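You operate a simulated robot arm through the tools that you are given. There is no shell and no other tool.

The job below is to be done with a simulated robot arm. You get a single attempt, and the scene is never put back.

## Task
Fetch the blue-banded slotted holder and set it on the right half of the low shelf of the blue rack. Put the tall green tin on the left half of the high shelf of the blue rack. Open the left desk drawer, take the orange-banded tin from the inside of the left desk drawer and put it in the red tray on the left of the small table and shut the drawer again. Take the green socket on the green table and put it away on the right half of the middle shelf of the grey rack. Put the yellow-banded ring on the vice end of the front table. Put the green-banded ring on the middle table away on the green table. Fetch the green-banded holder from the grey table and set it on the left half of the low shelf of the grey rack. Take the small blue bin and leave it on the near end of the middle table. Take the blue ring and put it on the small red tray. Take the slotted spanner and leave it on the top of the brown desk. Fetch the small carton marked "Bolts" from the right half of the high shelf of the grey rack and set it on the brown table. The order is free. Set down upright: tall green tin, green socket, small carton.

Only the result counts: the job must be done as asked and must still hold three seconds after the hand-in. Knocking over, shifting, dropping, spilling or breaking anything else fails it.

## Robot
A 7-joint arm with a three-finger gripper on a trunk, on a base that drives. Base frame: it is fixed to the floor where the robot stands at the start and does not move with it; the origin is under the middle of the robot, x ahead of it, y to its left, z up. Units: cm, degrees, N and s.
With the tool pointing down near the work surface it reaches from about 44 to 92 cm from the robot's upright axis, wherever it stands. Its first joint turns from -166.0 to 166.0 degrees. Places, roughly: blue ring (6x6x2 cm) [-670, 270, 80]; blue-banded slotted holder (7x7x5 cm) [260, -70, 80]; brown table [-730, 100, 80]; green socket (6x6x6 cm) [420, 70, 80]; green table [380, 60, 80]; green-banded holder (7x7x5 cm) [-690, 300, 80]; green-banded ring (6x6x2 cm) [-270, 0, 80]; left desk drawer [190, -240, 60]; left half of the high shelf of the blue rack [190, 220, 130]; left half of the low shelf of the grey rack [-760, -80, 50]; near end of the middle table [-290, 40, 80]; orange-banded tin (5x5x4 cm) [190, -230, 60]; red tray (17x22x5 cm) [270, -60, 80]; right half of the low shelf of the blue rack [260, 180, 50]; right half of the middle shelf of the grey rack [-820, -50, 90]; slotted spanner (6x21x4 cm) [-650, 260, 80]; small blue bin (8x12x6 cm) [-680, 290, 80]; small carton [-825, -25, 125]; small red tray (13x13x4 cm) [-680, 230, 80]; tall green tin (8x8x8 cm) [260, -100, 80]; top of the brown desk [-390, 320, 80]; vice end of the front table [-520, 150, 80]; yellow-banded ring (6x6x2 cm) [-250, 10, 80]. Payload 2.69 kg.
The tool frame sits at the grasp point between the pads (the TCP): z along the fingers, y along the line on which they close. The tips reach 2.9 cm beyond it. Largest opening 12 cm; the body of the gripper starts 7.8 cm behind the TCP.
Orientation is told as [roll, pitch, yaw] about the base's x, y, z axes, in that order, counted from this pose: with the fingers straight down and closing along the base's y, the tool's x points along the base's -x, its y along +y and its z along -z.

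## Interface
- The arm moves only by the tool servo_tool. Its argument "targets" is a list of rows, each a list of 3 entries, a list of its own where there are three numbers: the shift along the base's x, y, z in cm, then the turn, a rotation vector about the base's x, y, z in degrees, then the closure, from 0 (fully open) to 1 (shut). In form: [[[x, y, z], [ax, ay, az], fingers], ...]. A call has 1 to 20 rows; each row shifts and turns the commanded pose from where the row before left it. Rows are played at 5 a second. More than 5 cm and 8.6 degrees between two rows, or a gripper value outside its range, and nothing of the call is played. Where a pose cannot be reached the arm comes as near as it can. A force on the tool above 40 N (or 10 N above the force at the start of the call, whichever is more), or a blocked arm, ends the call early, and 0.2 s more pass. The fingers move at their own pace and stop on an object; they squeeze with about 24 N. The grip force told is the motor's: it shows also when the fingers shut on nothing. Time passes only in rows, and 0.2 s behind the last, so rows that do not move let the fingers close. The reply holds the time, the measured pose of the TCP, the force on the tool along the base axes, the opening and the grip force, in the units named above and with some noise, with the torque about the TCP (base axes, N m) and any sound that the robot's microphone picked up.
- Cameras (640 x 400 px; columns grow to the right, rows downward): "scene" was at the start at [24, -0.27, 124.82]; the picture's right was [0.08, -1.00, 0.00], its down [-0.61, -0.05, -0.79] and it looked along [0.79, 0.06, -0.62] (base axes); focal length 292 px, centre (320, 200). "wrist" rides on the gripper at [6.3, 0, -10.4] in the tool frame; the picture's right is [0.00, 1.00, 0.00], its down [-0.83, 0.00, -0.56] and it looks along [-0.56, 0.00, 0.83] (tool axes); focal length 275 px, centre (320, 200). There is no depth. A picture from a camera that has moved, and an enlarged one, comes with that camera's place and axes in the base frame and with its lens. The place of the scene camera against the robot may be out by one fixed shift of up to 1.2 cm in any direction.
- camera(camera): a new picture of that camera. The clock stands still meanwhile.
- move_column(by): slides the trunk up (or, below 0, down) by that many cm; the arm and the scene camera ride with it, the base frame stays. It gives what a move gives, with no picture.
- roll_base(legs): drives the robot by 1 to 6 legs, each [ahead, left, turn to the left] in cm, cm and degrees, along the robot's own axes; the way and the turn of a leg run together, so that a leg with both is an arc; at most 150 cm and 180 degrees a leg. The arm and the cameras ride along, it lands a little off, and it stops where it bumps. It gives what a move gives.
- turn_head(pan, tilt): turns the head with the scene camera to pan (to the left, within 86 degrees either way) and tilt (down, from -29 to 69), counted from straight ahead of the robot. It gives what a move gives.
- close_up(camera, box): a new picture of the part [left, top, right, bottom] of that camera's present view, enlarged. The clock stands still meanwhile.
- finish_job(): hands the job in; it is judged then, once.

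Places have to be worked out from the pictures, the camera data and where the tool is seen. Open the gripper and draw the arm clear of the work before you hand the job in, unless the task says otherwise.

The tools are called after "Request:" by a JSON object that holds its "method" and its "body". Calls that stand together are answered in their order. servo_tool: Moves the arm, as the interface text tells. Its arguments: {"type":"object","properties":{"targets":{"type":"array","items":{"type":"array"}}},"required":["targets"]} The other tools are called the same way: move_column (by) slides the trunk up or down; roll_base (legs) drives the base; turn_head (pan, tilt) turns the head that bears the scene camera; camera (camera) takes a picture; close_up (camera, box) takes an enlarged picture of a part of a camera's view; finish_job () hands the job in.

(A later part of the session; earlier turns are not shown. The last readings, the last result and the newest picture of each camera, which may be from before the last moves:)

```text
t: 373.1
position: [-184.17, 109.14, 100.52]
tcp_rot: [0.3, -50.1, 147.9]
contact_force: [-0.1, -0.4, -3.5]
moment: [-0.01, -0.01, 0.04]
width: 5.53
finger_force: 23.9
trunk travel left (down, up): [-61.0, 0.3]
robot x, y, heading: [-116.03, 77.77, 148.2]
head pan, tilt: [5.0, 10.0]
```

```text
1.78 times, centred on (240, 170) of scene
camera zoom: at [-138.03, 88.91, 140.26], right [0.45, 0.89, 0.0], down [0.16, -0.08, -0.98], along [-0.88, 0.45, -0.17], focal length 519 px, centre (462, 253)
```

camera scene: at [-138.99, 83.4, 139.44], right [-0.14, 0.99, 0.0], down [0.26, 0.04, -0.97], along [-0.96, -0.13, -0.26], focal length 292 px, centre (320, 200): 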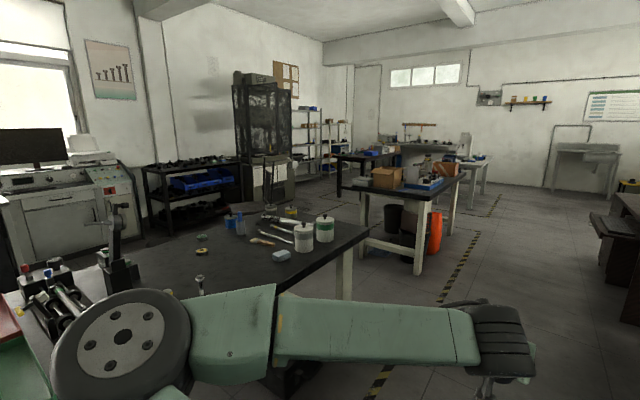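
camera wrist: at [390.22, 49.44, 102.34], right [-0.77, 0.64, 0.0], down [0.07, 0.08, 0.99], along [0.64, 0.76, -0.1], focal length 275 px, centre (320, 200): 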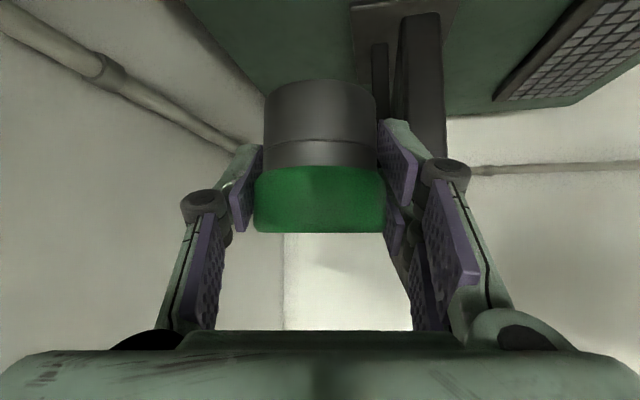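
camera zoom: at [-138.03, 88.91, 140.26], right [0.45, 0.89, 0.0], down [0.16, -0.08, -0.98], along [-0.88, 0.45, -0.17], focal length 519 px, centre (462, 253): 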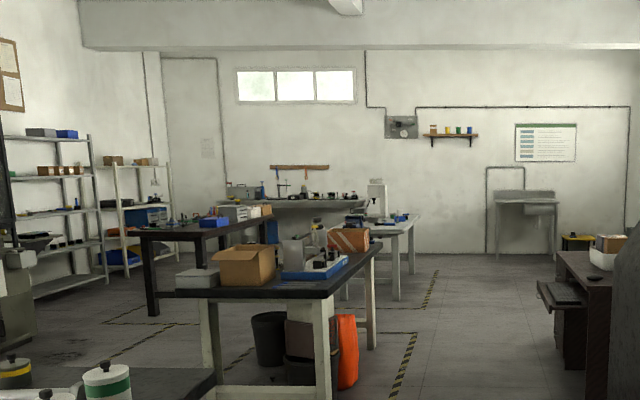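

The left, open metal rack is the grey rack; the dark table near it is the brown table, the light one the grey table, the nearest one with boxes the front table, and the brown desk is on the right. I continue down the corridor to the gap between the middle and front tables.

Request:
{"method": "roll_base", "body": {"legs": [[0, 0, 2], [125, 0, 0], [105, 0, 0]]}}

Request:
{"method": "turn_head", "body": {"pan": 60, "tilt": 20}}

Request:
{"method": "camera", "body": {"camera": "scene"}}

Request:
{"method": "turn_head", "body": {"pan": 10, "tilt": 20}}

Request:
{"method": "camera", "body": {"camera": "scene"}}

```text
t: 384.7
position: [-383.39, 222.76, 100.41]
tcp_rot: [0.3, -50.2, 149.0]
contact_force: [0.6, -0.6, -3.1]
moment: [-0.04, 0.0, -0.01]
width: 5.52
finger_force: 24.1
trunk travel left (down, up): [-61.0, 0.3]
robot x, y, heading: [-315.15, 192.03, 149.2]
head pan, tilt: [5.0, 10.0]
```

```text
t: 386.0
position: [-383.45, 222.66, 100.35]
tcp_rot: [0.3, -50.3, 149.0]
contact_force: [0.8, 0.3, -1.8]
moment: [0.0, -0.01, 0.01]
width: 5.5
finger_force: 24.2
trunk travel left (down, up): [-61.0, 0.3]
robot x, y, heading: [-315.36, 192.05, 149.2]
head pan, tilt: [60.0, 20.0]
```

```text
taken
camera scene: at [-336.76, 194.89, 138.63], right [-0.49, 0.87, 0.0], down [0.3, 0.17, -0.94], along [-0.82, -0.46, -0.34], focal length 292 px, centre (320, 200)
```

scene: 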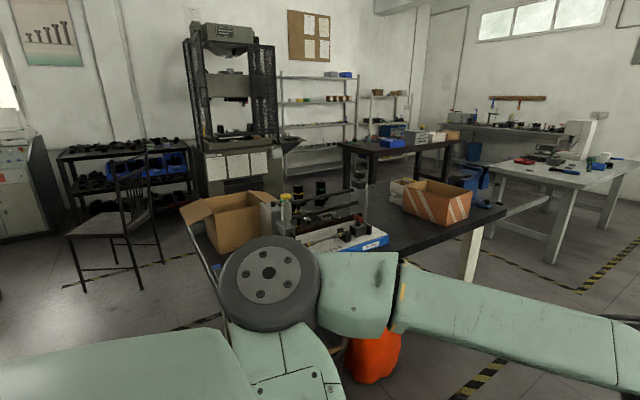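

```text
t: 387.2
position: [-383.54, 222.83, 100.66]
tcp_rot: [0.2, -50.2, 148.9]
contact_force: [-0.7, -0.2, -2.8]
moment: [-0.01, -0.02, -0.02]
width: 5.49
finger_force: 24.3
trunk travel left (down, up): [-61.0, 0.3]
robot x, y, heading: [-315.18, 192.15, 149.3]
head pan, tilt: [10.0, 20.0]
```

```text
taken
camera scene: at [-337.34, 202.73, 138.63], right [0.35, 0.94, 0.0], down [0.32, -0.12, -0.94], along [-0.88, 0.33, -0.34], focal length 292 px, centre (320, 200)
```

scene: 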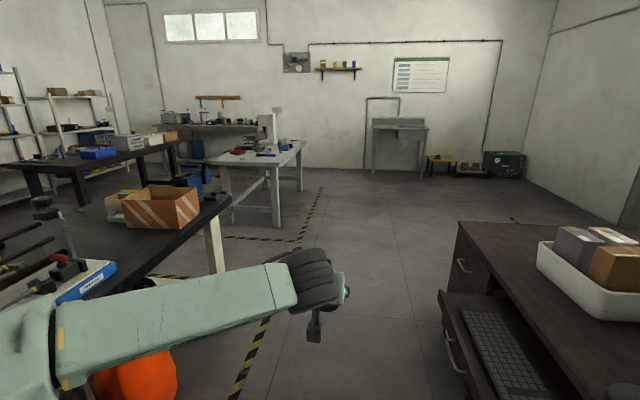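

The corridor continues between front table (left edge q≈−70) and brown desk (tray edge ≈+39). I keep to its middle, pass the front table and stop in the cross aisle before the grey table.

Request:
{"method": "roll_base", "body": {"legs": [[110, 8, 0.8], [110, 2, 0]]}}

Request:
{"method": "turn_head", "body": {"pan": 50, "tilt": 20}}

Request:
{"method": "camera", "body": {"camera": "scene"}}

Request:
{"method": "turn_head", "body": {"pan": 86, "tilt": 20}}

Request:
{"method": "camera", "body": {"camera": "scene"}}

```text
t: 398.0
position: [-577.69, 323.38, 100.4]
tcp_rot: [0.3, -50.2, 149.8]
contact_force: [1.1, -0.1, -3.1]
moment: [0.02, -0.02, -0.01]
width: 5.5
finger_force: 24.3
trunk travel left (down, up): [-61.0, 0.3]
robot x, y, heading: [-509.36, 293.79, 149.8]
head pan, tilt: [10.0, 20.0]
```

```text
t: 399.1
position: [-577.59, 323.39, 100.37]
tcp_rot: [0.3, -50.1, 149.9]
contact_force: [0.7, -0.1, -3.0]
moment: [-0.03, 0.0, 0.0]
width: 5.51
finger_force: 24.0
trunk travel left (down, up): [-61.0, 0.3]
robot x, y, heading: [-508.94, 293.96, 150.2]
head pan, tilt: [50.0, 20.0]
```

```text
taken
camera scene: at [-531.25, 297.58, 138.63], right [-0.34, 0.94, 0.0], down [0.32, 0.12, -0.94], along [-0.88, -0.32, -0.34], focal length 292 px, centre (320, 200)
```

scene: 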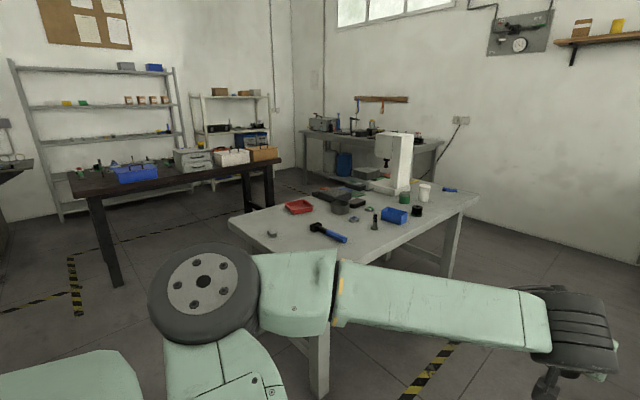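

```text
t: 400.1
position: [-577.61, 323.3, 100.48]
tcp_rot: [0.2, -50.2, 149.8]
contact_force: [-0.6, 0.1, -2.3]
moment: [0.05, -0.01, 0.0]
width: 5.5
finger_force: 24.1
trunk travel left (down, up): [-61.0, 0.3]
robot x, y, heading: [-508.55, 293.95, 149.9]
head pan, tilt: [85.9, 20.0]
```

```text
taken
camera scene: at [-527.72, 293.04, 138.63], right [-0.83, 0.56, 0.0], down [0.19, 0.28, -0.94], along [-0.53, -0.78, -0.34], focal length 292 px, centre (320, 200)
```

scene: 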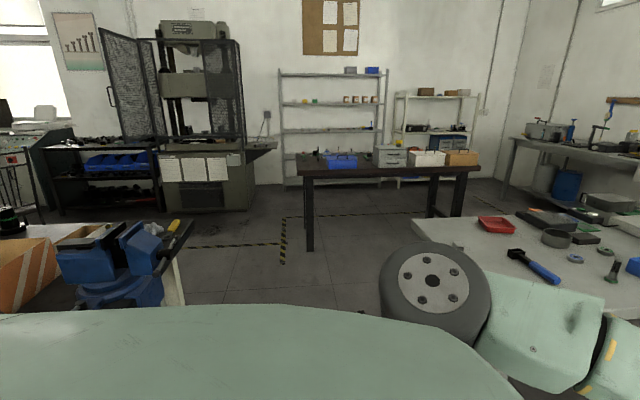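

The view is clear: brown table, grey rack behind it, grey table on the right, vice end of the front table on the left. I raise the hand, turn left 90° and drive up the cross aisle toward the brown table.

Request:
{"method": "servo_tool", "body": {"targets": [[[0, 0, 4], [0, 0, 0], 1], [[0, 0, 4], [0, 0, 0], 1]]}}

Request:
{"method": "roll_base", "body": {"legs": [[22, 0, 0], [0, 0, 90], [130, 0, 0]]}}

Request:
{"method": "turn_head", "body": {"pan": -10, "tilt": 20}}

Request:
{"method": "camera", "body": {"camera": "scene"}}

```text
t: 400.7
position: [-577.45, 324.96, 107.37]
tcp_rot: [-3.1, -49.3, 150.6]
contact_force: [0.4, 0.4, -2.1]
moment: [-0.02, 0.03, -0.01]
width: 5.48
finger_force: 24.2
trunk travel left (down, up): [-61.0, 0.3]
robot x, y, heading: [-508.52, 293.77, 150.0]
head pan, tilt: [85.9, 20.0]
```

```text
t: 412.4
position: [-619.56, 121.81, 107.93]
tcp_rot: [-4.2, -49.9, -116.1]
contact_force: [-0.6, 0.5, -2.8]
moment: [0.02, 0.0, 0.0]
width: 5.52
finger_force: 24.4
trunk travel left (down, up): [-61.0, 0.3]
robot x, y, heading: [-591.35, 191.3, -119.1]
head pan, tilt: [85.9, 20.0]
```

```text
t: 414.2
position: [-619.4, 121.85, 107.82]
tcp_rot: [-4.6, -49.8, -115.7]
contact_force: [0.2, -1.1, -1.9]
moment: [0.03, -0.01, -0.01]
width: 5.51
finger_force: 24.2
trunk travel left (down, up): [-61.0, 0.3]
robot x, y, heading: [-590.94, 191.62, -119.2]
head pan, tilt: [-10.0, 20.0]
```

```text
taken
camera scene: at [-604.8, 169.55, 138.63], right [-0.78, 0.63, 0.0], down [0.22, 0.27, -0.94], along [-0.59, -0.73, -0.34], focal length 292 px, centre (320, 200)
```

scene: 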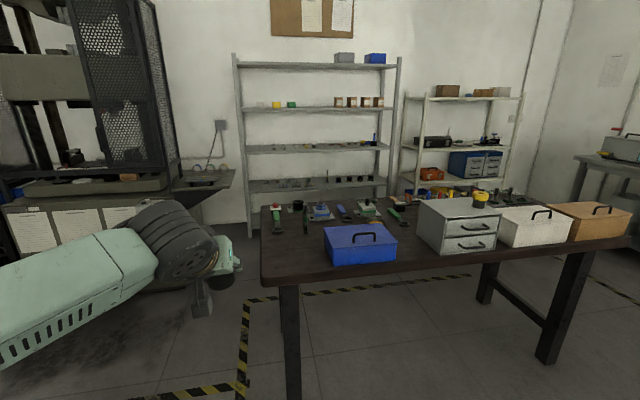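

The brown table spans p 603–765; the gap to the press side is tight, so I go around its right end. I move up to the aisle between grey and brown tables, turn right and drive along it.

Request:
{"method": "roll_base", "body": {"legs": [[62, 0, 0], [0, 0, -90.5]]}}

Request:
{"method": "turn_head", "body": {"pan": 0, "tilt": 25}}

Request:
{"method": "camera", "body": {"camera": "scene"}}

```text
t: 421.6
position: [-691.17, 165.73, 107.83]
tcp_rot: [-4.6, -49.9, 154.3]
contact_force: [-0.7, 0.0, -3.5]
moment: [-0.04, 0.01, 0.01]
width: 5.49
finger_force: 24.1
trunk travel left (down, up): [-61.0, 0.3]
robot x, y, heading: [-621.4, 137.35, 151.1]
head pan, tilt: [-10.0, 20.0]
```

```text
t: 422.3
position: [-691.16, 165.67, 107.87]
tcp_rot: [-4.8, -49.7, 154.4]
contact_force: [-0.1, -0.1, -3.3]
moment: [-0.01, -0.05, -0.01]
width: 5.49
finger_force: 24.7
trunk travel left (down, up): [-61.0, 0.3]
robot x, y, heading: [-621.75, 137.39, 151.0]
head pan, tilt: [0.0, 25.0]
```

```text
taken
camera scene: at [-643.46, 148.46, 137.82], right [0.49, 0.87, 0.0], down [0.37, -0.21, -0.91], along [-0.79, 0.44, -0.42], focal length 292 px, centre (320, 200)
```

scene: 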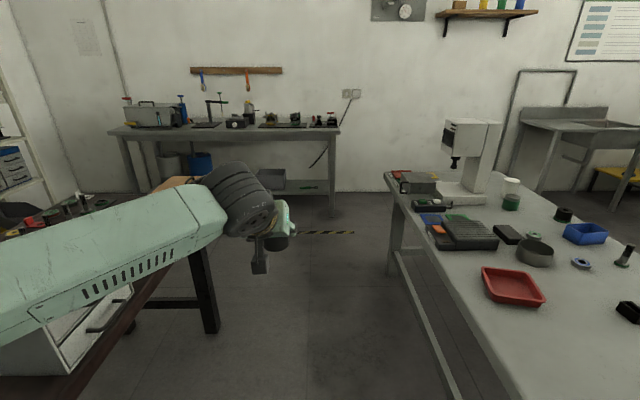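

The aisle is free and there is over a metre between the brown table's right end (p≈758) and the bench (p≈890). I drive ahead 172 cm to get past the table end, then turn left toward the rack.

Request:
{"method": "roll_base", "body": {"legs": [[90, 0, 0], [82, 0, 0], [0, 0, 89]]}}

Request:
{"method": "camera", "body": {"camera": "scene"}}

```text
t: 434.9
position: [-800.89, 152.54, 107.89]
tcp_rot: [-4.7, -49.8, -116.2]
contact_force: [-0.4, 0.2, -3.8]
moment: [0.04, 0.02, 0.0]
width: 5.49
finger_force: 23.8
trunk travel left (down, up): [-61.0, 0.3]
robot x, y, heading: [-771.54, 221.96, -119.7]
head pan, tilt: [0.0, 25.0]
```

```text
taken
camera scene: at [-784.44, 199.32, 137.82], right [-0.87, 0.49, 0.0], down [0.21, 0.37, -0.91], along [-0.45, -0.79, -0.42], focal length 292 px, centre (320, 200)
```

scene: 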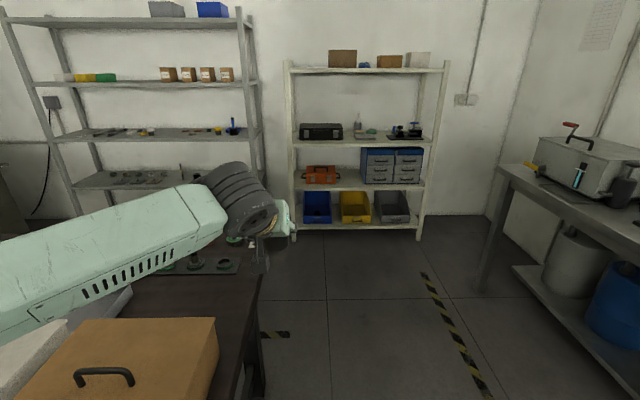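

The grey rack's right half is ahead-left. I step right to clear the brown table's end, drive forward into the rack aisle and look.

Request:
{"method": "roll_base", "body": {"legs": [[0, -22, 0], [135, 0, 0]]}}

Request:
{"method": "turn_head", "body": {"pan": 40, "tilt": 20}}

Request:
{"method": "camera", "body": {"camera": "scene"}}

```text
t: 443.7
position: [-886.76, 43.93, 107.77]
tcp_rot: [-4.7, -49.8, -115.7]
contact_force: [-0.2, -0.1, -3.4]
moment: [0.03, 0.01, -0.01]
width: 5.51
finger_force: 23.8
trunk travel left (down, up): [-61.0, 0.3]
robot x, y, heading: [-858.35, 113.96, -119.3]
head pan, tilt: [0.0, 25.0]
```

```text
t: 444.8
position: [-886.75, 43.94, 107.87]
tcp_rot: [-4.7, -49.8, -115.8]
contact_force: [0.2, -0.5, -2.7]
moment: [0.04, 0.0, 0.03]
width: 5.52
finger_force: 23.6
trunk travel left (down, up): [-61.0, 0.3]
robot x, y, heading: [-857.7, 113.54, -119.4]
head pan, tilt: [40.0, 20.0]
```

```text
taken
camera scene: at [-864.32, 89.82, 138.63], right [-0.98, -0.19, 0.0], down [-0.06, 0.34, -0.94], along [0.17, -0.92, -0.34], focal length 292 px, centre (320, 200)
```

scene: 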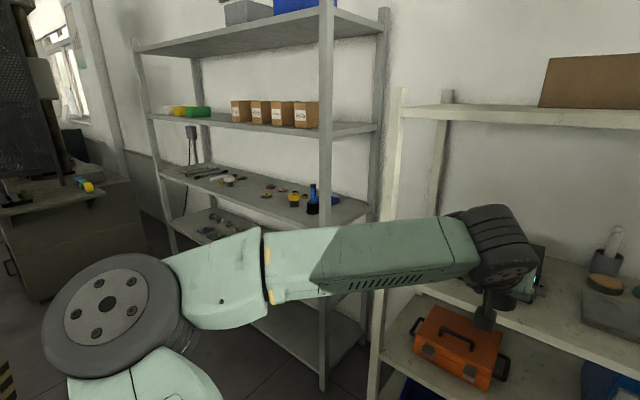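

I zoom into the rack shelves to see the cartons and the middle shelf's free space.

Request:
{"method": "close_up", "body": {"camera": "scene", "box": [130, 80, 390, 260]}}

Request:
{"method": "close_up", "body": {"camera": "scene", "box": [220, 90, 330, 135]}}

```text
2.22 times, centred on (260, 170) of scene
camera zoom: at [-864.32, 89.82, 138.63], right [-0.98, -0.19, 0.0], down [-0.06, 0.34, -0.94], along [0.17, -0.92, -0.34], focal length 648 px, centre (453, 267)
```

zoom: 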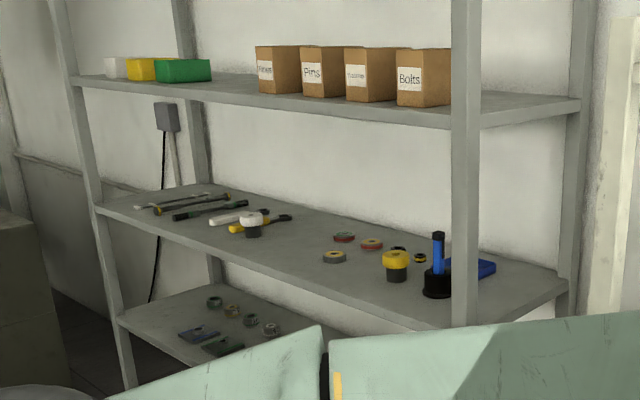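

```text
5.82 times, centred on (275, 112) of scene
camera zoom: at [-864.32, 89.82, 138.63], right [-0.98, -0.19, 0.0], down [-0.06, 0.34, -0.94], along [0.17, -0.92, -0.34], focal length 1698 px, centre (582, 709)
```

zoom: 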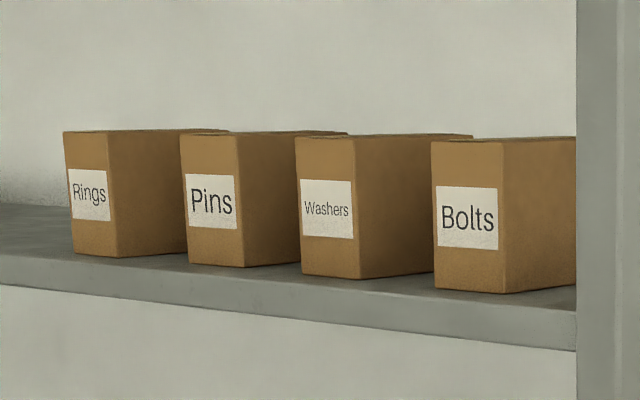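

"Bolts" is the rightmost carton. On the middle shelf's right half there is a free gap of about 16 cm between a grey ring (p≈676) and a yellow socket (p≈698). I pull the hand in and level it before strafing along the rack.

Request:
{"method": "servo_tool", "body": {"targets": [[[1.67, 2.97, -0.5], [-1.49, -2.64, 0], 1], [[1.67, 2.97, -0.5], [0, 0, 0], 1], [[1.67, 2.97, -0.5], [0, 0, 0], 1], [[1.67, 2.97, -0.5], [0, 0, 0], 1], [[1.67, 2.97, -0.5], [0, 0, 0], 1]]}}

Request:
{"method": "turn_head", "body": {"pan": 86, "tilt": 35}}

Request:
{"method": "camera", "body": {"camera": "scene"}}

```text
t: 446.0
position: [-878.58, 57.89, 106.41]
tcp_rot: [0.0, -49.7, -119.4]
contact_force: [0.4, 0.2, -2.2]
moment: [0.01, -0.04, 0.03]
width: 5.49
finger_force: 23.9
out of reach, approached as far as the arm can: row 5
trunk travel left (down, up): [-61.0, 0.3]
robot x, y, heading: [-858.25, 113.44, -119.6]
head pan, tilt: [40.0, 20.0]
```

```text
t: 447.1
position: [-878.65, 57.85, 106.23]
tcp_rot: [-0.1, -49.7, -119.4]
contact_force: [-0.6, 0.6, -3.7]
moment: [0.02, 0.03, 0.01]
width: 5.51
finger_force: 23.9
trunk travel left (down, up): [-61.0, 0.3]
robot x, y, heading: [-858.18, 113.73, -119.3]
head pan, tilt: [85.9, 35.0]
```

```text
taken
camera scene: at [-858.69, 94.13, 136.25], right [-0.55, -0.84, 0.0], down [-0.48, 0.32, -0.82], along [0.68, -0.45, -0.57], focal length 292 px, centre (320, 200)
```

scene: 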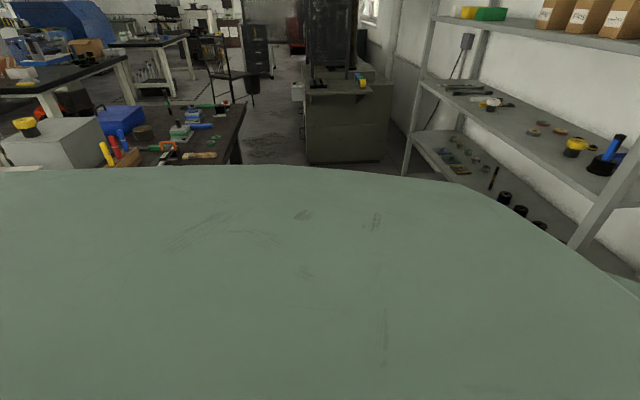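

The aisle between brown table (back edge q≈−310) and rack (front q≈−438) is free. I move diagonally in front of the rack's right half.

Request:
{"method": "roll_base", "body": {"legs": [[26, 40, 0], [6, 62, 0]]}}

Request:
{"method": "turn_head", "body": {"pan": 0, "tilt": 25}}

Request:
{"method": "camera", "body": {"camera": "scene"}}

Request:
{"method": "camera", "body": {"camera": "wrist"}}

```text
t: 455.7
position: [-803.15, -20.0, 106.41]
tcp_rot: [-0.1, -49.7, -118.3]
contact_force: [0.3, -0.1, -2.8]
moment: [0.03, -0.03, -0.01]
width: 5.52
finger_force: 24.0
trunk travel left (down, up): [-61.0, 0.3]
robot x, y, heading: [-784.01, 36.5, -118.0]
head pan, tilt: [85.9, 35.0]
```

```text
t: 457.3
position: [-803.06, -19.94, 106.43]
tcp_rot: [-0.1, -49.7, -118.3]
contact_force: [-0.6, -1.6, -2.3]
moment: [0.03, -0.04, 0.0]
width: 5.5
finger_force: 24.2
trunk travel left (down, up): [-61.0, 0.3]
robot x, y, heading: [-783.95, 36.14, -118.2]
head pan, tilt: [0.0, 25.0]
```

```text
taken
camera scene: at [-795.69, 13.35, 137.82], right [-0.88, 0.47, 0.0], down [0.2, 0.37, -0.91], along [-0.43, -0.8, -0.42], focal length 292 px, centre (320, 200)
```

scene: 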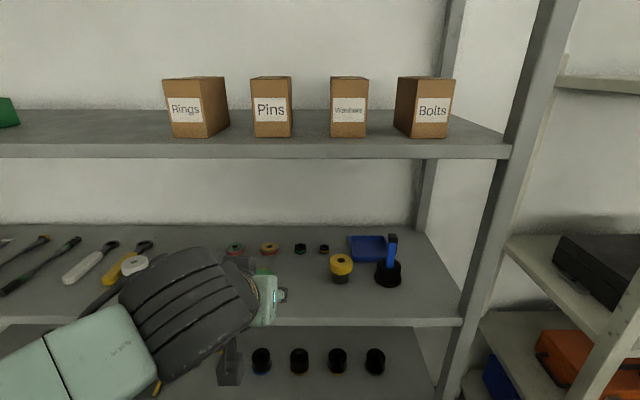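

```text
taken
camera wrist: at [-797.32, -9.32, 108.31], right [0.88, -0.47, 0.0], down [-0.05, -0.1, 0.99], along [-0.47, -0.88, -0.11], focal length 275 px, centre (320, 200)
```

wrist: 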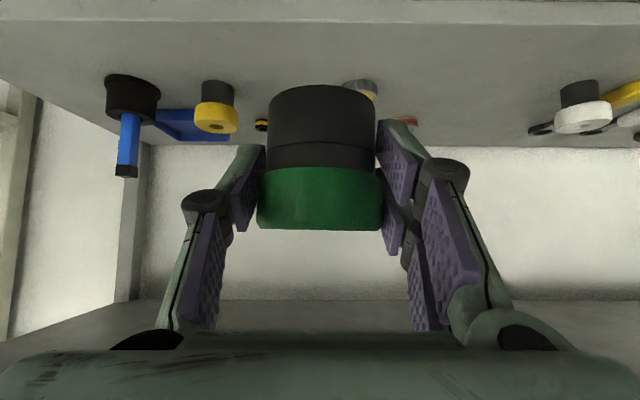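

The wrist camera shows the gap: grey ring on one side, yellow socket on the other; its middle is 3.3 cm to my right. I lower the trunk 11.5 cm, then move 10 cm ahead and 3.3 right.

Request:
{"method": "move_column", "body": {"by": -11.5}}

Request:
{"method": "roll_base", "body": {"legs": [[9, -3.3, 0]]}}

Request:
{"method": "camera", "body": {"camera": "wrist"}}

Request:
{"method": "camera", "body": {"camera": "scene"}}

```text
t: 458.7
position: [-803.11, -20.01, 94.93]
tcp_rot: [-0.1, -49.7, -118.3]
contact_force: [0.3, -0.3, -2.3]
moment: [0.04, 0.02, -0.04]
width: 5.48
finger_force: 24.3
trunk travel left (down, up): [-49.5, 11.8]
robot x, y, heading: [-783.67, 36.1, -118.0]
head pan, tilt: [0.0, 25.0]
```

```text
t: 459.9
position: [-810.28, -26.09, 94.88]
tcp_rot: [-0.1, -49.7, -118.4]
contact_force: [-0.5, 0.5, -2.5]
moment: [0.02, -0.02, 0.04]
width: 5.51
finger_force: 24.0
trunk travel left (down, up): [-49.5, 11.8]
robot x, y, heading: [-791.21, 30.11, -118.0]
head pan, tilt: [0.0, 25.0]
```

```text
taken
camera wrist: at [-804.53, -15.49, 96.8], right [0.88, -0.47, 0.0], down [-0.05, -0.1, 0.99], along [-0.47, -0.88, -0.11], focal length 275 px, centre (320, 200)
```

wrist: 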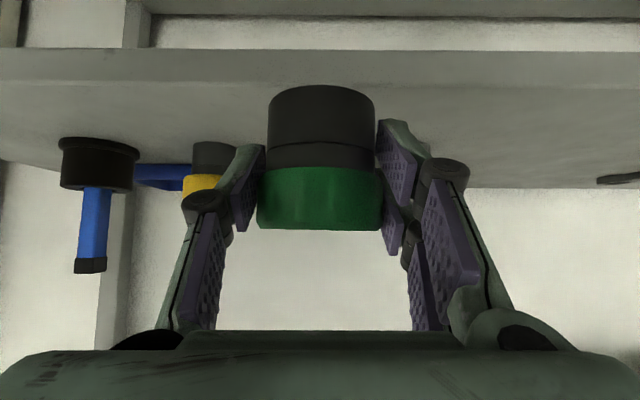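

```text
taken
camera scene: at [-802.88, 7.18, 126.31], right [-0.88, 0.47, 0.0], down [0.2, 0.37, -0.91], along [-0.43, -0.8, -0.42], focal length 292 px, centre (320, 200)
```

scene: 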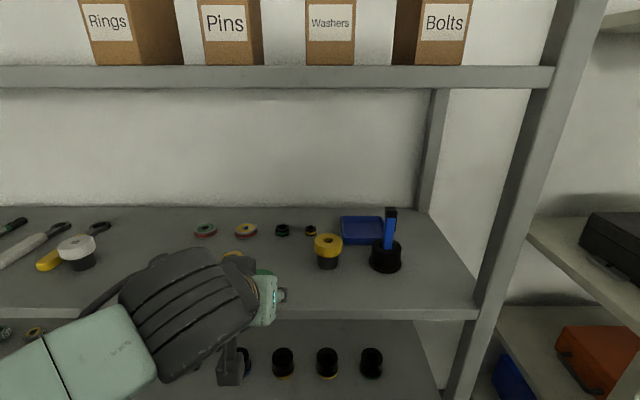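

The TCP is in line with the gap's centre (p≈691.5). I move the socket forward 19.5 cm over the shelf, then check before lowering.

Request:
{"method": "servo_tool", "body": {"targets": [[[-1.84, -3.44, 0], [0, 0, 0], 1], [[-1.84, -3.44, 0], [0, 0, 0], 1], [[-1.84, -3.44, 0], [0, 0, 0], 1], [[-1.84, -3.44, 0], [0, 0, 0], 1], [[-1.84, -3.44, 0], [0, 0, 0], 1]]}}

Request:
{"method": "camera", "body": {"camera": "wrist"}}

Request:
{"method": "camera", "body": {"camera": "scene"}}

```text
t: 461.1
position: [-819.52, -43.41, 95.09]
tcp_rot: [0.0, -49.7, -118.4]
contact_force: [-0.4, -0.6, -3.2]
moment: [0.07, 0.0, -0.04]
width: 5.51
finger_force: 23.9
trunk travel left (down, up): [-49.5, 11.8]
robot x, y, heading: [-791.14, 30.1, -118.2]
head pan, tilt: [0.0, 25.0]
```

```text
taken
camera wrist: at [-813.75, -32.77, 97.03], right [0.88, -0.47, 0.0], down [-0.05, -0.1, 0.99], along [-0.47, -0.87, -0.11], focal length 275 px, centre (320, 200)
```

wrist: 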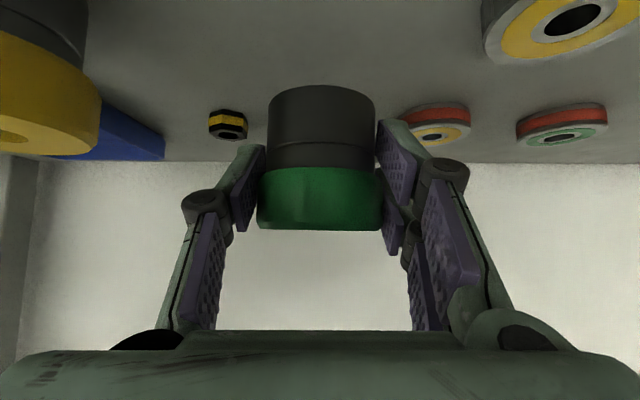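

```text
taken
camera scene: at [-802.88, 7.17, 126.31], right [-0.88, 0.47, 0.0], down [0.2, 0.37, -0.91], along [-0.43, -0.8, -0.42], focal length 292 px, centre (320, 200)
```

scene: 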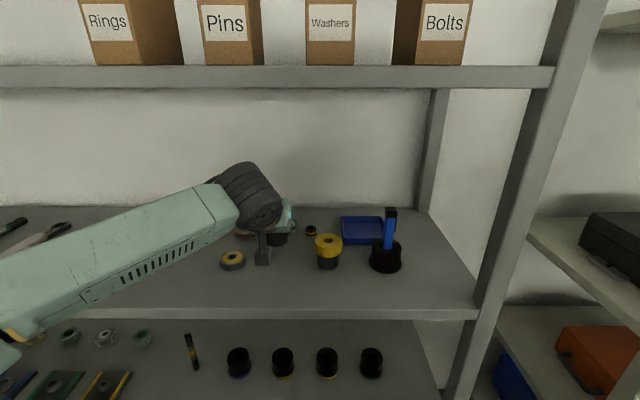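

Good clearance on both sides (≥5 cm). I lower in steps until contact.

Request:
{"method": "servo_tool", "body": {"targets": [[[0, 0, -1.5], [0, 0, 0], 1], [[0, 0, -1.5], [0, 0, 0], 1]]}}

Request:
{"method": "servo_tool", "body": {"targets": [[[0, 0, -0.6], [0, 0, 0], 1]]}}

Request:
{"method": "servo_tool", "body": {"targets": [[[0, 0, -0.5], [0, 0, 0], 1]]}}

Request:
{"method": "servo_tool", "body": {"targets": [[[0, 0, -0.4], [0, 0, 0], 1]]}}

```text
t: 461.7
position: [-819.47, -43.11, 91.99]
tcp_rot: [0.0, -49.9, -118.4]
contact_force: [0.0, 0.0, -0.2]
moment: [-0.04, 0.05, -0.01]
width: 5.53
finger_force: 24.1
trunk travel left (down, up): [-49.5, 11.8]
robot x, y, heading: [-790.61, 29.68, -117.9]
head pan, tilt: [0.0, 25.0]
```

```text
t: 462.1
position: [-819.4, -43.07, 91.54]
tcp_rot: [0.0, -50.1, -118.3]
contact_force: [2.8, -1.8, 14.1]
moment: [-0.31, 0.15, -0.08]
width: 5.5
finger_force: 24.1
trunk travel left (down, up): [-49.5, 11.8]
robot x, y, heading: [-790.7, 30.07, -118.0]
head pan, tilt: [0.0, 25.0]
```

```text
t: 462.5
position: [-819.56, -43.1, 91.54]
tcp_rot: [0.0, -50.4, -118.5]
contact_force: [3.8, -2.1, 33.0]
moment: [-0.29, -0.66, 0.19]
width: 5.51
finger_force: 24.0
trunk travel left (down, up): [-49.5, 11.8]
robot x, y, heading: [-791.38, 29.95, -117.9]
head pan, tilt: [0.0, 25.0]
```

```text
t: 462.9
position: [-819.47, -43.31, 91.43]
tcp_rot: [0.4, -51.0, -118.8]
contact_force: [0.6, -0.8, 16.5]
moment: [-0.04, -0.31, 0.03]
width: 5.52
finger_force: 24.1
trunk travel left (down, up): [-49.5, 11.8]
robot x, y, heading: [-790.96, 29.87, -118.1]
head pan, tilt: [0.0, 25.0]
stopped in row 1: the force on the tool passed its limit at 46 N (the readings are from after the stop); the commanded pose is now the measured one
```

Contact at z≈91.6 (I pressed a bit more than needed). I relieve and release.

Request:
{"method": "servo_tool", "body": {"targets": [[[0, 0, 0.2], [0, 0, 0], 1], [[0, 0, 0], [0, 0, 0], 0.5], [[0, 0, 0], [0, 0, 0], 0.4], [[0, 0, 0], [0, 0, 0], 0.4]]}}

Request:
{"method": "camera", "body": {"camera": "wrist"}}

```text
t: 463.9
position: [-819.42, -43.27, 91.18]
tcp_rot: [0.2, -50.4, -118.5]
contact_force: [-1.7, -0.5, 5.3]
moment: [-0.11, -0.05, -0.07]
width: 7.4
finger_force: 0.1
trunk travel left (down, up): [-49.5, 11.8]
robot x, y, heading: [-791.01, 29.84, -118.4]
head pan, tilt: [0.0, 25.0]
```

```text
taken
camera wrist: at [-813.72, -32.63, 92.93], right [0.88, -0.47, 0.0], down [-0.05, -0.09, 0.99], along [-0.47, -0.88, -0.1], focal length 275 px, centre (320, 200)
```

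wrist: 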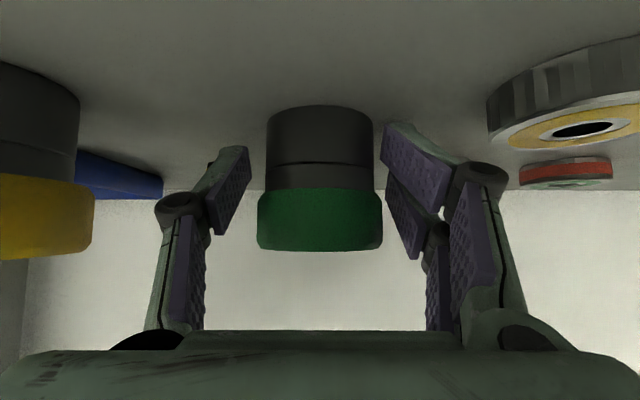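

The socket stands. There's a small residual upward force, so I raise slightly and withdraw straight back.

Request:
{"method": "servo_tool", "body": {"targets": [[[0, 0, 0.4], [0, 0, 0], 0.4], [[0.3, 0.6, 0.3], [0, 0, 0], 0.4]]}}

Request:
{"method": "servo_tool", "body": {"targets": [[[1.0, 1.8, 0.3], [0, 0, 0], 0.4], [[1.8, 3.4, 0.3], [0, 0, 0], 0.4], [[1.8, 3.4, 0.3], [0, 0, 0], 0.4], [[1.8, 3.4, 0.5], [0, 0, 0], 0.4]]}}

Request:
{"method": "camera", "body": {"camera": "scene"}}

Request:
{"method": "camera", "body": {"camera": "wrist"}}

```text
t: 464.5
position: [-819.44, -42.72, 92.04]
tcp_rot: [0.2, -50.4, -118.7]
contact_force: [-0.8, -0.7, 0.2]
moment: [0.02, 0.02, -0.01]
width: 7.22
finger_force: 0.1
trunk travel left (down, up): [-49.5, 11.8]
robot x, y, heading: [-790.92, 30.09, -118.4]
head pan, tilt: [0.0, 25.0]
```

```text
t: 465.5
position: [-813.06, -30.55, 93.3]
tcp_rot: [0.3, -50.5, -118.7]
contact_force: [0.7, 0.4, -0.2]
moment: [0.02, 0.0, 0.0]
width: 7.25
finger_force: 0.0
trunk travel left (down, up): [-49.5, 11.8]
robot x, y, heading: [-791.1, 29.97, -118.1]
head pan, tilt: [0.0, 25.0]
```

```text
taken
camera scene: at [-802.84, 7.22, 126.33], right [-0.88, 0.47, 0.0], down [0.2, 0.37, -0.91], along [-0.43, -0.8, -0.42], focal length 292 px, centre (320, 200)
```

scene: 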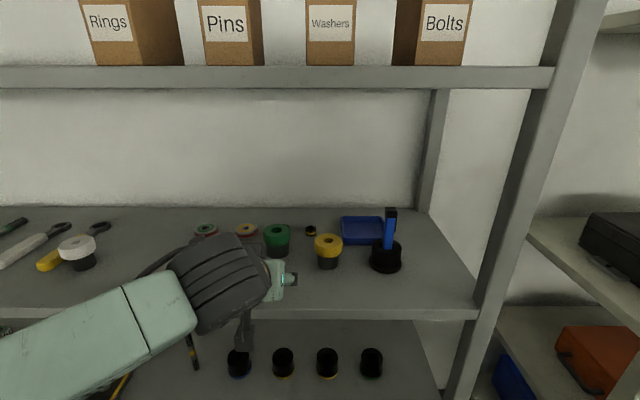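

```text
taken
camera wrist: at [-807.21, -20.05, 95.11], right [0.88, -0.47, 0.0], down [-0.05, -0.09, 0.99], along [-0.47, -0.88, -0.1], focal length 275 px, centre (320, 200)
```

wrist: 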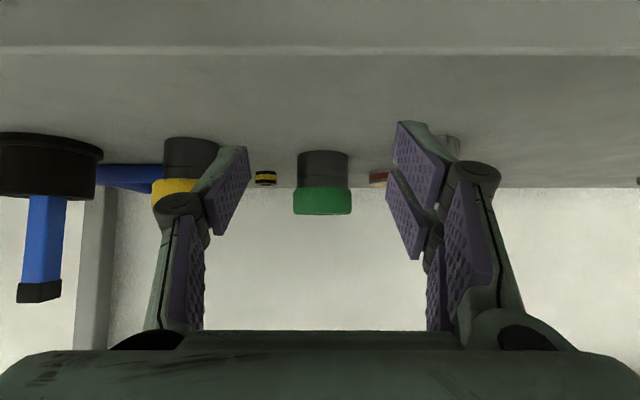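

The green socket stands on the middle shelf's right half. Next the "Bolts" carton: I retract the hand fully, reduce the tilt to 33°, and raise it to the high shelf level outside the rack.

Request:
{"method": "servo_tool", "body": {"targets": [[[1.8, 3.4, 1], [0, 0, 0], 0.3], [[1.8, 3.4, 1], [0, 0, 0], 0.3], [[1.8, 3.4, 2], [5.1, -2.74, 0], 0.3], [[0.5, 1.0, 3], [5.1, -2.74, 0], 0.3], [[0, 0, 4], [5.1, -2.74, 0], 0.3]]}}

Request:
{"method": "move_column", "body": {"by": 11.5}}

Request:
{"method": "camera", "body": {"camera": "scene"}}

```text
t: 466.7
position: [-806.93, -20.16, 105.68]
tcp_rot: [0.1, -33.0, -118.6]
contact_force: [0.9, 0.1, -0.3]
moment: [0.03, -0.02, -0.01]
width: 8.43
finger_force: 0.1
out of reach, approached as far as the arm can: row 2
trunk travel left (down, up): [-49.5, 11.8]
robot x, y, heading: [-790.65, 30.06, -118.2]
head pan, tilt: [0.0, 25.0]
```

```text
t: 468.1
position: [-807.08, -20.39, 117.11]
tcp_rot: [0.1, -33.1, -118.6]
contact_force: [-0.2, -0.8, 0.0]
moment: [0.04, -0.02, 0.0]
width: 8.38
finger_force: 0.1
trunk travel left (down, up): [-61.0, 0.3]
robot x, y, heading: [-791.18, 30.08, -118.1]
head pan, tilt: [0.0, 25.0]
```

```text
taken
camera scene: at [-802.84, 7.2, 137.82], right [-0.88, 0.47, 0.0], down [0.2, 0.37, -0.91], along [-0.43, -0.8, -0.42], focal length 292 px, centre (320, 200)
```

scene: 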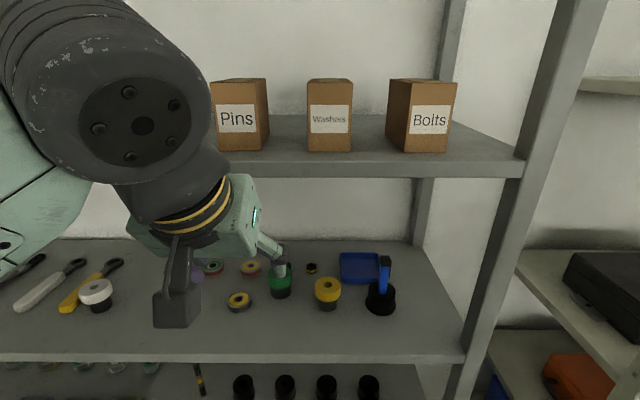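

Carton "Bolts": p 713–719, front at q≈−437, z 126.3–135.5. I step right 22 cm to line up and raise the tool above the carton's height.

Request:
{"method": "roll_base", "body": {"legs": [[0, -22.4, 0]]}}

Request:
{"method": "servo_tool", "body": {"targets": [[[0, 0, 4], [0, 0, 0], 0.3], [[0, 0, 4], [0, 0, 0], 0.3], [[0, 0, 4], [0, 0, 0], 0.3], [[0, 0, 4], [0, 0, 0], 0.3]]}}

Request:
{"method": "camera", "body": {"camera": "wrist"}}

Request:
{"method": "camera", "body": {"camera": "scene"}}

```text
t: 470.5
position: [-826.85, -9.63, 117.17]
tcp_rot: [0.1, -33.2, -118.6]
contact_force: [-0.3, 0.2, 0.3]
moment: [0.0, -0.02, 0.02]
width: 8.42
finger_force: 0.0
trunk travel left (down, up): [-61.0, 0.3]
robot x, y, heading: [-810.95, 40.68, -118.1]
head pan, tilt: [0.0, 25.0]
```

```text
t: 471.7
position: [-825.05, -11.28, 131.21]
tcp_rot: [-7.5, -31.9, -115.5]
contact_force: [-0.6, -0.2, -0.4]
moment: [0.02, 0.0, 0.02]
width: 8.4
finger_force: 0.0
trunk travel left (down, up): [-61.0, 0.3]
robot x, y, heading: [-810.78, 40.85, -118.2]
head pan, tilt: [0.0, 25.0]
stopped in row 4: the arm was blocked; the commanded pose is now the measured one
```

```text
taken
camera wrist: at [-819.13, -2.17, 136.76], right [0.87, -0.48, -0.11], down [-0.11, -0.41, 0.91], along [-0.49, -0.77, -0.41], focal length 275 px, centre (320, 200)
```

wrist: 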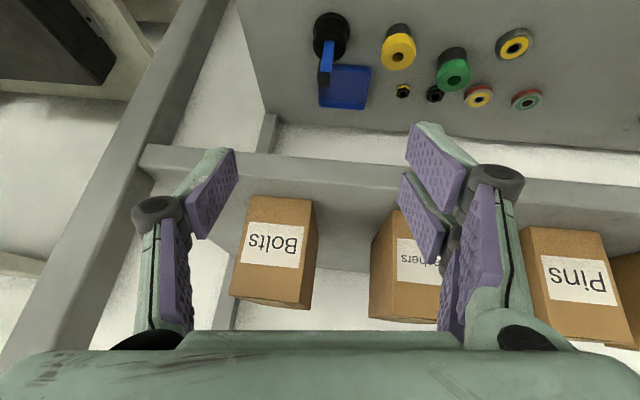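

```text
taken
camera scene: at [-822.61, 17.83, 137.83], right [-0.88, 0.47, 0.0], down [0.2, 0.37, -0.91], along [-0.43, -0.8, -0.42], focal length 292 px, centre (320, 200)
```

scene: 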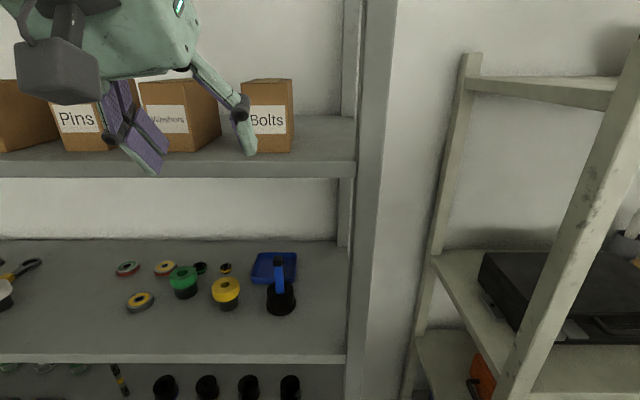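

Close in and high the arm got blocked by itself. I lower again and level the tool; then I'll back the base off, raise the hand with the arm extended, and come forward with the base.

Request:
{"method": "servo_tool", "body": {"targets": [[[0, 0, -4], [0, 0, 0], 0.3], [[0, 0, -4], [0, 0, 0], 0.3], [[0, 0, -4], [-3.82, -5.14, 1.33], 0.3], [[0, 0, 0], [0, 0, 0], 0.3]]}}

Request:
{"method": "turn_head", "body": {"pan": -86, "tilt": 40}}

Request:
{"method": "camera", "body": {"camera": "scene"}}

```text
t: 472.7
position: [-825.14, -11.43, 119.4]
tcp_rot: [0.5, -32.9, -118.3]
contact_force: [-0.1, -0.6, 0.2]
moment: [0.02, -0.01, 0.03]
width: 8.37
finger_force: 0.1
trunk travel left (down, up): [-61.0, 0.3]
robot x, y, heading: [-810.61, 40.82, -118.2]
head pan, tilt: [0.0, 25.0]
```

```text
t: 474.3
position: [-825.18, -11.48, 119.51]
tcp_rot: [0.4, -32.9, -118.3]
contact_force: [-0.4, -0.2, -0.6]
moment: [0.01, -0.01, 0.02]
width: 8.38
finger_force: 0.1
trunk travel left (down, up): [-61.0, 0.3]
robot x, y, heading: [-810.6, 40.78, -118.4]
head pan, tilt: [-85.9, 40.0]
```

```text
taken
camera scene: at [-826.0, 29.42, 135.49], right [0.41, 0.91, 0.0], down [0.59, -0.26, -0.77], along [-0.7, 0.31, -0.64], focal length 292 px, centre (320, 200)
```

scene: 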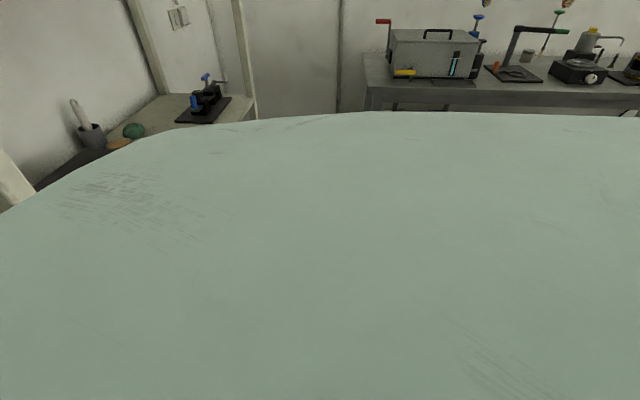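

I back 16 cm (still ~40 cm from the brown table), extend the arm 15 cm at this height and raise it.

Request:
{"method": "roll_base", "body": {"legs": [[-16, 0, 0]]}}

Request:
{"method": "turn_head", "body": {"pan": 0, "tilt": 20}}

Request:
{"method": "servo_tool", "body": {"targets": [[[-1.8, -3.3, 0], [0, 0, 0], 0.3], [[-1.8, -3.3, 0], [0, 0, 0], 0.3], [[-1.8, -3.3, 1], [0, 0, 0], 0.3], [[-1.8, -3.3, 3], [0, 0, 0], 0.3], [[0, 0, 4], [0, 0, 0], 0.3], [[0, 0, 4], [0, 0, 0], 0.3], [[0, 0, 3.5], [0, 0, 0], 0.3]]}}

Request:
{"method": "camera", "body": {"camera": "wrist"}}

Request:
{"method": "camera", "body": {"camera": "scene"}}

```text
t: 475.7
position: [-817.8, 2.39, 119.45]
tcp_rot: [0.4, -33.1, -118.3]
contact_force: [0.8, 0.3, -0.2]
moment: [-0.03, 0.04, 0.01]
width: 8.41
finger_force: 0.0
trunk travel left (down, up): [-61.0, 0.3]
robot x, y, heading: [-803.57, 54.19, -118.4]
head pan, tilt: [-85.9, 40.0]
```

```text
t: 477.3
position: [-817.87, 2.28, 119.45]
tcp_rot: [0.4, -33.0, -118.3]
contact_force: [-0.9, 0.0, -0.3]
moment: [-0.04, 0.04, 0.01]
width: 8.42
finger_force: 0.1
trunk travel left (down, up): [-61.0, 0.3]
robot x, y, heading: [-803.13, 54.19, -118.2]
head pan, tilt: [0.0, 20.0]
```

```text
t: 478.9
position: [-825.13, -10.93, 135.05]
tcp_rot: [0.5, -33.0, -118.3]
contact_force: [0.1, 0.0, -0.5]
moment: [0.0, 0.04, -0.01]
width: 8.4
finger_force: 0.0
trunk travel left (down, up): [-61.0, 0.3]
robot x, y, heading: [-803.5, 54.34, -118.4]
head pan, tilt: [0.0, 20.0]
```

```text
taken
camera wrist: at [-820.05, -1.14, 140.31], right [0.88, -0.47, 0.0], down [-0.19, -0.35, 0.92], along [-0.43, -0.81, -0.4], focal length 275 px, centre (320, 200)
```

wrist: 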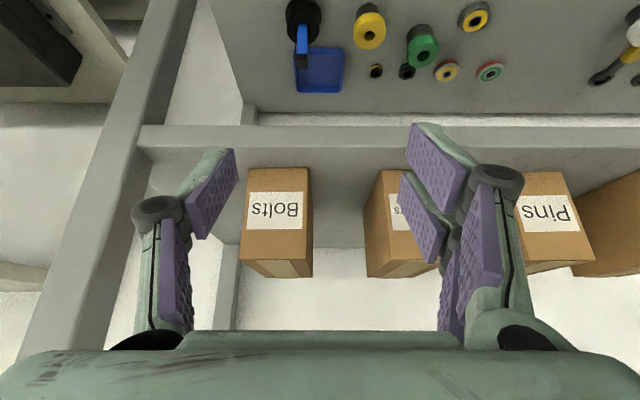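

```text
taken
camera scene: at [-815.34, 31.42, 138.62], right [-0.88, 0.47, 0.0], down [0.16, 0.3, -0.94], along [-0.45, -0.83, -0.34], focal length 292 px, centre (320, 200)
```

scene: 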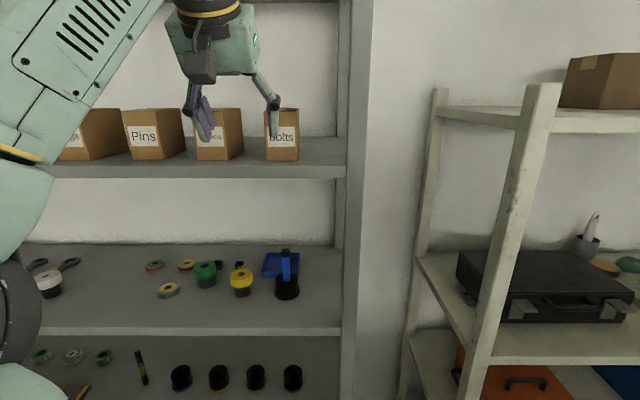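

The wrist view gives the carton at p 713–719.4 with 5.5 cm to its neighbour. I shift 3.8 cm right with the arm and drive 13 cm ahead, then re-measure.

Request:
{"method": "servo_tool", "body": {"targets": [[[-3.35, 1.8, 0], [0, 0, 0], 0.3], [[0, 0, 0], [0, 0, 0], 0.3]]}}

Request:
{"method": "roll_base", "body": {"legs": [[12, 0, 0]]}}

Request:
{"method": "camera", "body": {"camera": "wrist"}}

Request:
{"method": "camera", "body": {"camera": "scene"}}

```text
t: 479.5
position: [-828.65, -9.15, 134.77]
tcp_rot: [0.3, -33.2, -118.3]
contact_force: [-0.6, 1.0, 0.5]
moment: [0.02, 0.03, 0.03]
width: 8.38
finger_force: 0.0
out of reach, approached as far as the arm can: row 1
trunk travel left (down, up): [-61.0, 0.3]
robot x, y, heading: [-803.53, 54.24, -118.3]
head pan, tilt: [0.0, 20.0]
```

```text
t: 480.7
position: [-834.27, -19.71, 134.67]
tcp_rot: [0.4, -33.2, -118.2]
contact_force: [-0.1, -0.4, -0.9]
moment: [0.03, -0.02, -0.02]
width: 8.38
finger_force: 0.0
trunk travel left (down, up): [-61.0, 0.3]
robot x, y, heading: [-809.01, 43.85, -118.3]
head pan, tilt: [0.0, 20.0]
```

```text
taken
camera wrist: at [-829.06, -10.0, 139.99], right [0.88, -0.47, 0.0], down [-0.18, -0.35, 0.92], along [-0.43, -0.81, -0.39], focal length 275 px, centre (320, 200)
```

wrist: 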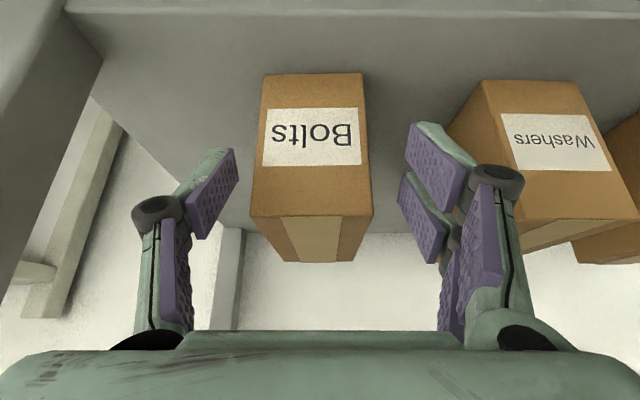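

```text
taken
camera scene: at [-820.91, 20.97, 138.61], right [-0.88, 0.47, 0.0], down [0.16, 0.3, -0.94], along [-0.44, -0.83, -0.34], focal length 292 px, centre (320, 200)
```

scene: 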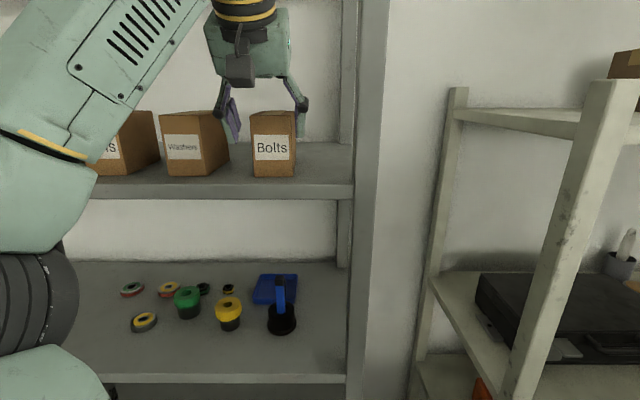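

Carton is centred between the fingers. I drive 5.5 cm further ahead, then lower 3 cm around it.

Request:
{"method": "roll_base", "body": {"legs": [[5.5, 0, 0]]}}

Request:
{"method": "servo_tool", "body": {"targets": [[[0, 0, -1.5], [0, 0, 0], 0.3], [[0, 0, -1.5], [0, 0, 0], 0.3]]}}

Request:
{"method": "camera", "body": {"camera": "wrist"}}

Request:
{"method": "close_up", "body": {"camera": "scene", "box": [140, 0, 380, 220]}}

```text
t: 481.7
position: [-836.8, -24.43, 134.75]
tcp_rot: [0.3, -33.2, -118.2]
contact_force: [-1.6, -0.7, -1.1]
moment: [0.01, 0.02, -0.02]
width: 8.4
finger_force: 0.0
trunk travel left (down, up): [-61.0, 0.3]
robot x, y, heading: [-811.34, 39.17, -118.5]
head pan, tilt: [0.0, 20.0]
```

```text
t: 482.3
position: [-836.51, -24.26, 131.96]
tcp_rot: [0.3, -33.3, -118.2]
contact_force: [0.1, -0.1, 0.2]
moment: [0.04, 0.03, -0.04]
width: 8.37
finger_force: 0.2
trunk travel left (down, up): [-61.0, 0.3]
robot x, y, heading: [-811.3, 38.99, -118.3]
head pan, tilt: [0.0, 20.0]
```

```text
taken
camera wrist: at [-831.36, -14.61, 137.15], right [0.88, -0.47, 0.0], down [-0.18, -0.34, 0.92], along [-0.43, -0.81, -0.39], focal length 275 px, centre (320, 200)
```

wrist: 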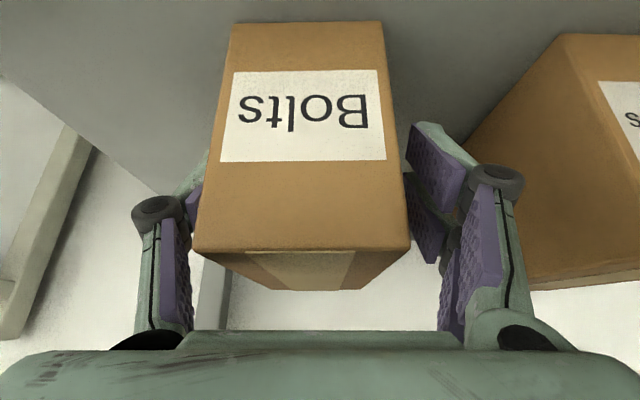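

```text
1.82 times, centred on (260, 110) of scene
camera zoom: at [-823.36, 16.4, 138.64], right [-0.88, 0.47, 0.0], down [0.16, 0.3, -0.94], along [-0.45, -0.83, -0.34], focal length 530 px, centre (429, 364)
```

zoom: 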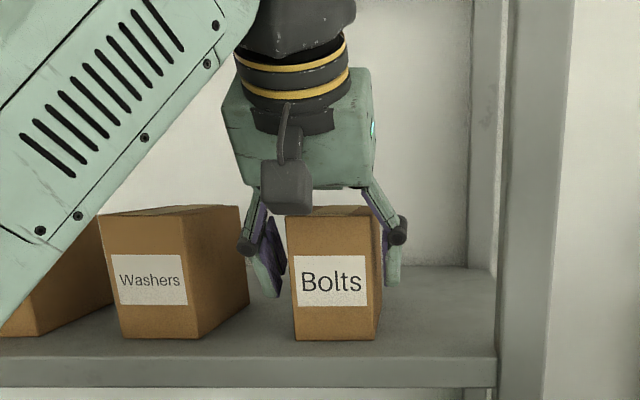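

The fingers straddle the carton. I shift 0.6 cm right to centre on it and close.

Request:
{"method": "servo_tool", "body": {"targets": [[[-0.53, 0.28, 0], [0, 0, 0], 0.3], [[0, 0, 0], [0, 0, 0], 1], [[0, 0, 0], [0, 0, 0], 1], [[0, 0, 0], [0, 0, 0], 1], [[0, 0, 0], [0, 0, 0], 1]]}}

Request:
{"method": "servo_tool", "body": {"targets": [[[0, 0, 0.8], [0, 0, 0], 1], [[0, 0, 0.8], [0, 0, 0], 1]]}}

Request:
{"method": "camera", "body": {"camera": "wrist"}}

```text
t: 483.5
position: [-837.15, -23.98, 131.84]
tcp_rot: [0.3, -33.2, -118.2]
contact_force: [1.5, -2.1, 0.5]
moment: [0.05, 0.02, 0.03]
width: 6.19
finger_force: 23.6
trunk travel left (down, up): [-61.0, 0.3]
robot x, y, heading: [-811.27, 39.03, -118.4]
head pan, tilt: [0.0, 20.0]
```

```text
t: 484.1
position: [-837.23, -23.87, 133.3]
tcp_rot: [0.3, -33.2, -118.4]
contact_force: [0.2, 0.7, -4.6]
moment: [0.09, -0.09, -0.02]
width: 6.19
finger_force: 23.9
trunk travel left (down, up): [-61.0, 0.3]
robot x, y, heading: [-811.5, 39.63, -118.3]
head pan, tilt: [0.0, 20.0]
```

```text
taken
camera wrist: at [-832.01, -14.16, 138.54], right [0.88, -0.47, 0.0], down [-0.19, -0.35, 0.92], along [-0.43, -0.81, -0.39], focal length 275 px, centre (320, 200)
```

wrist: 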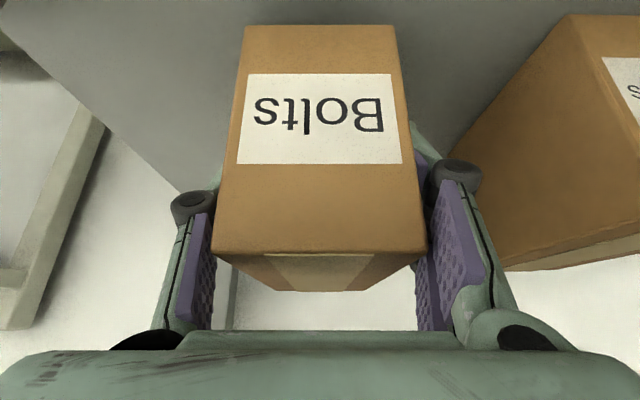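

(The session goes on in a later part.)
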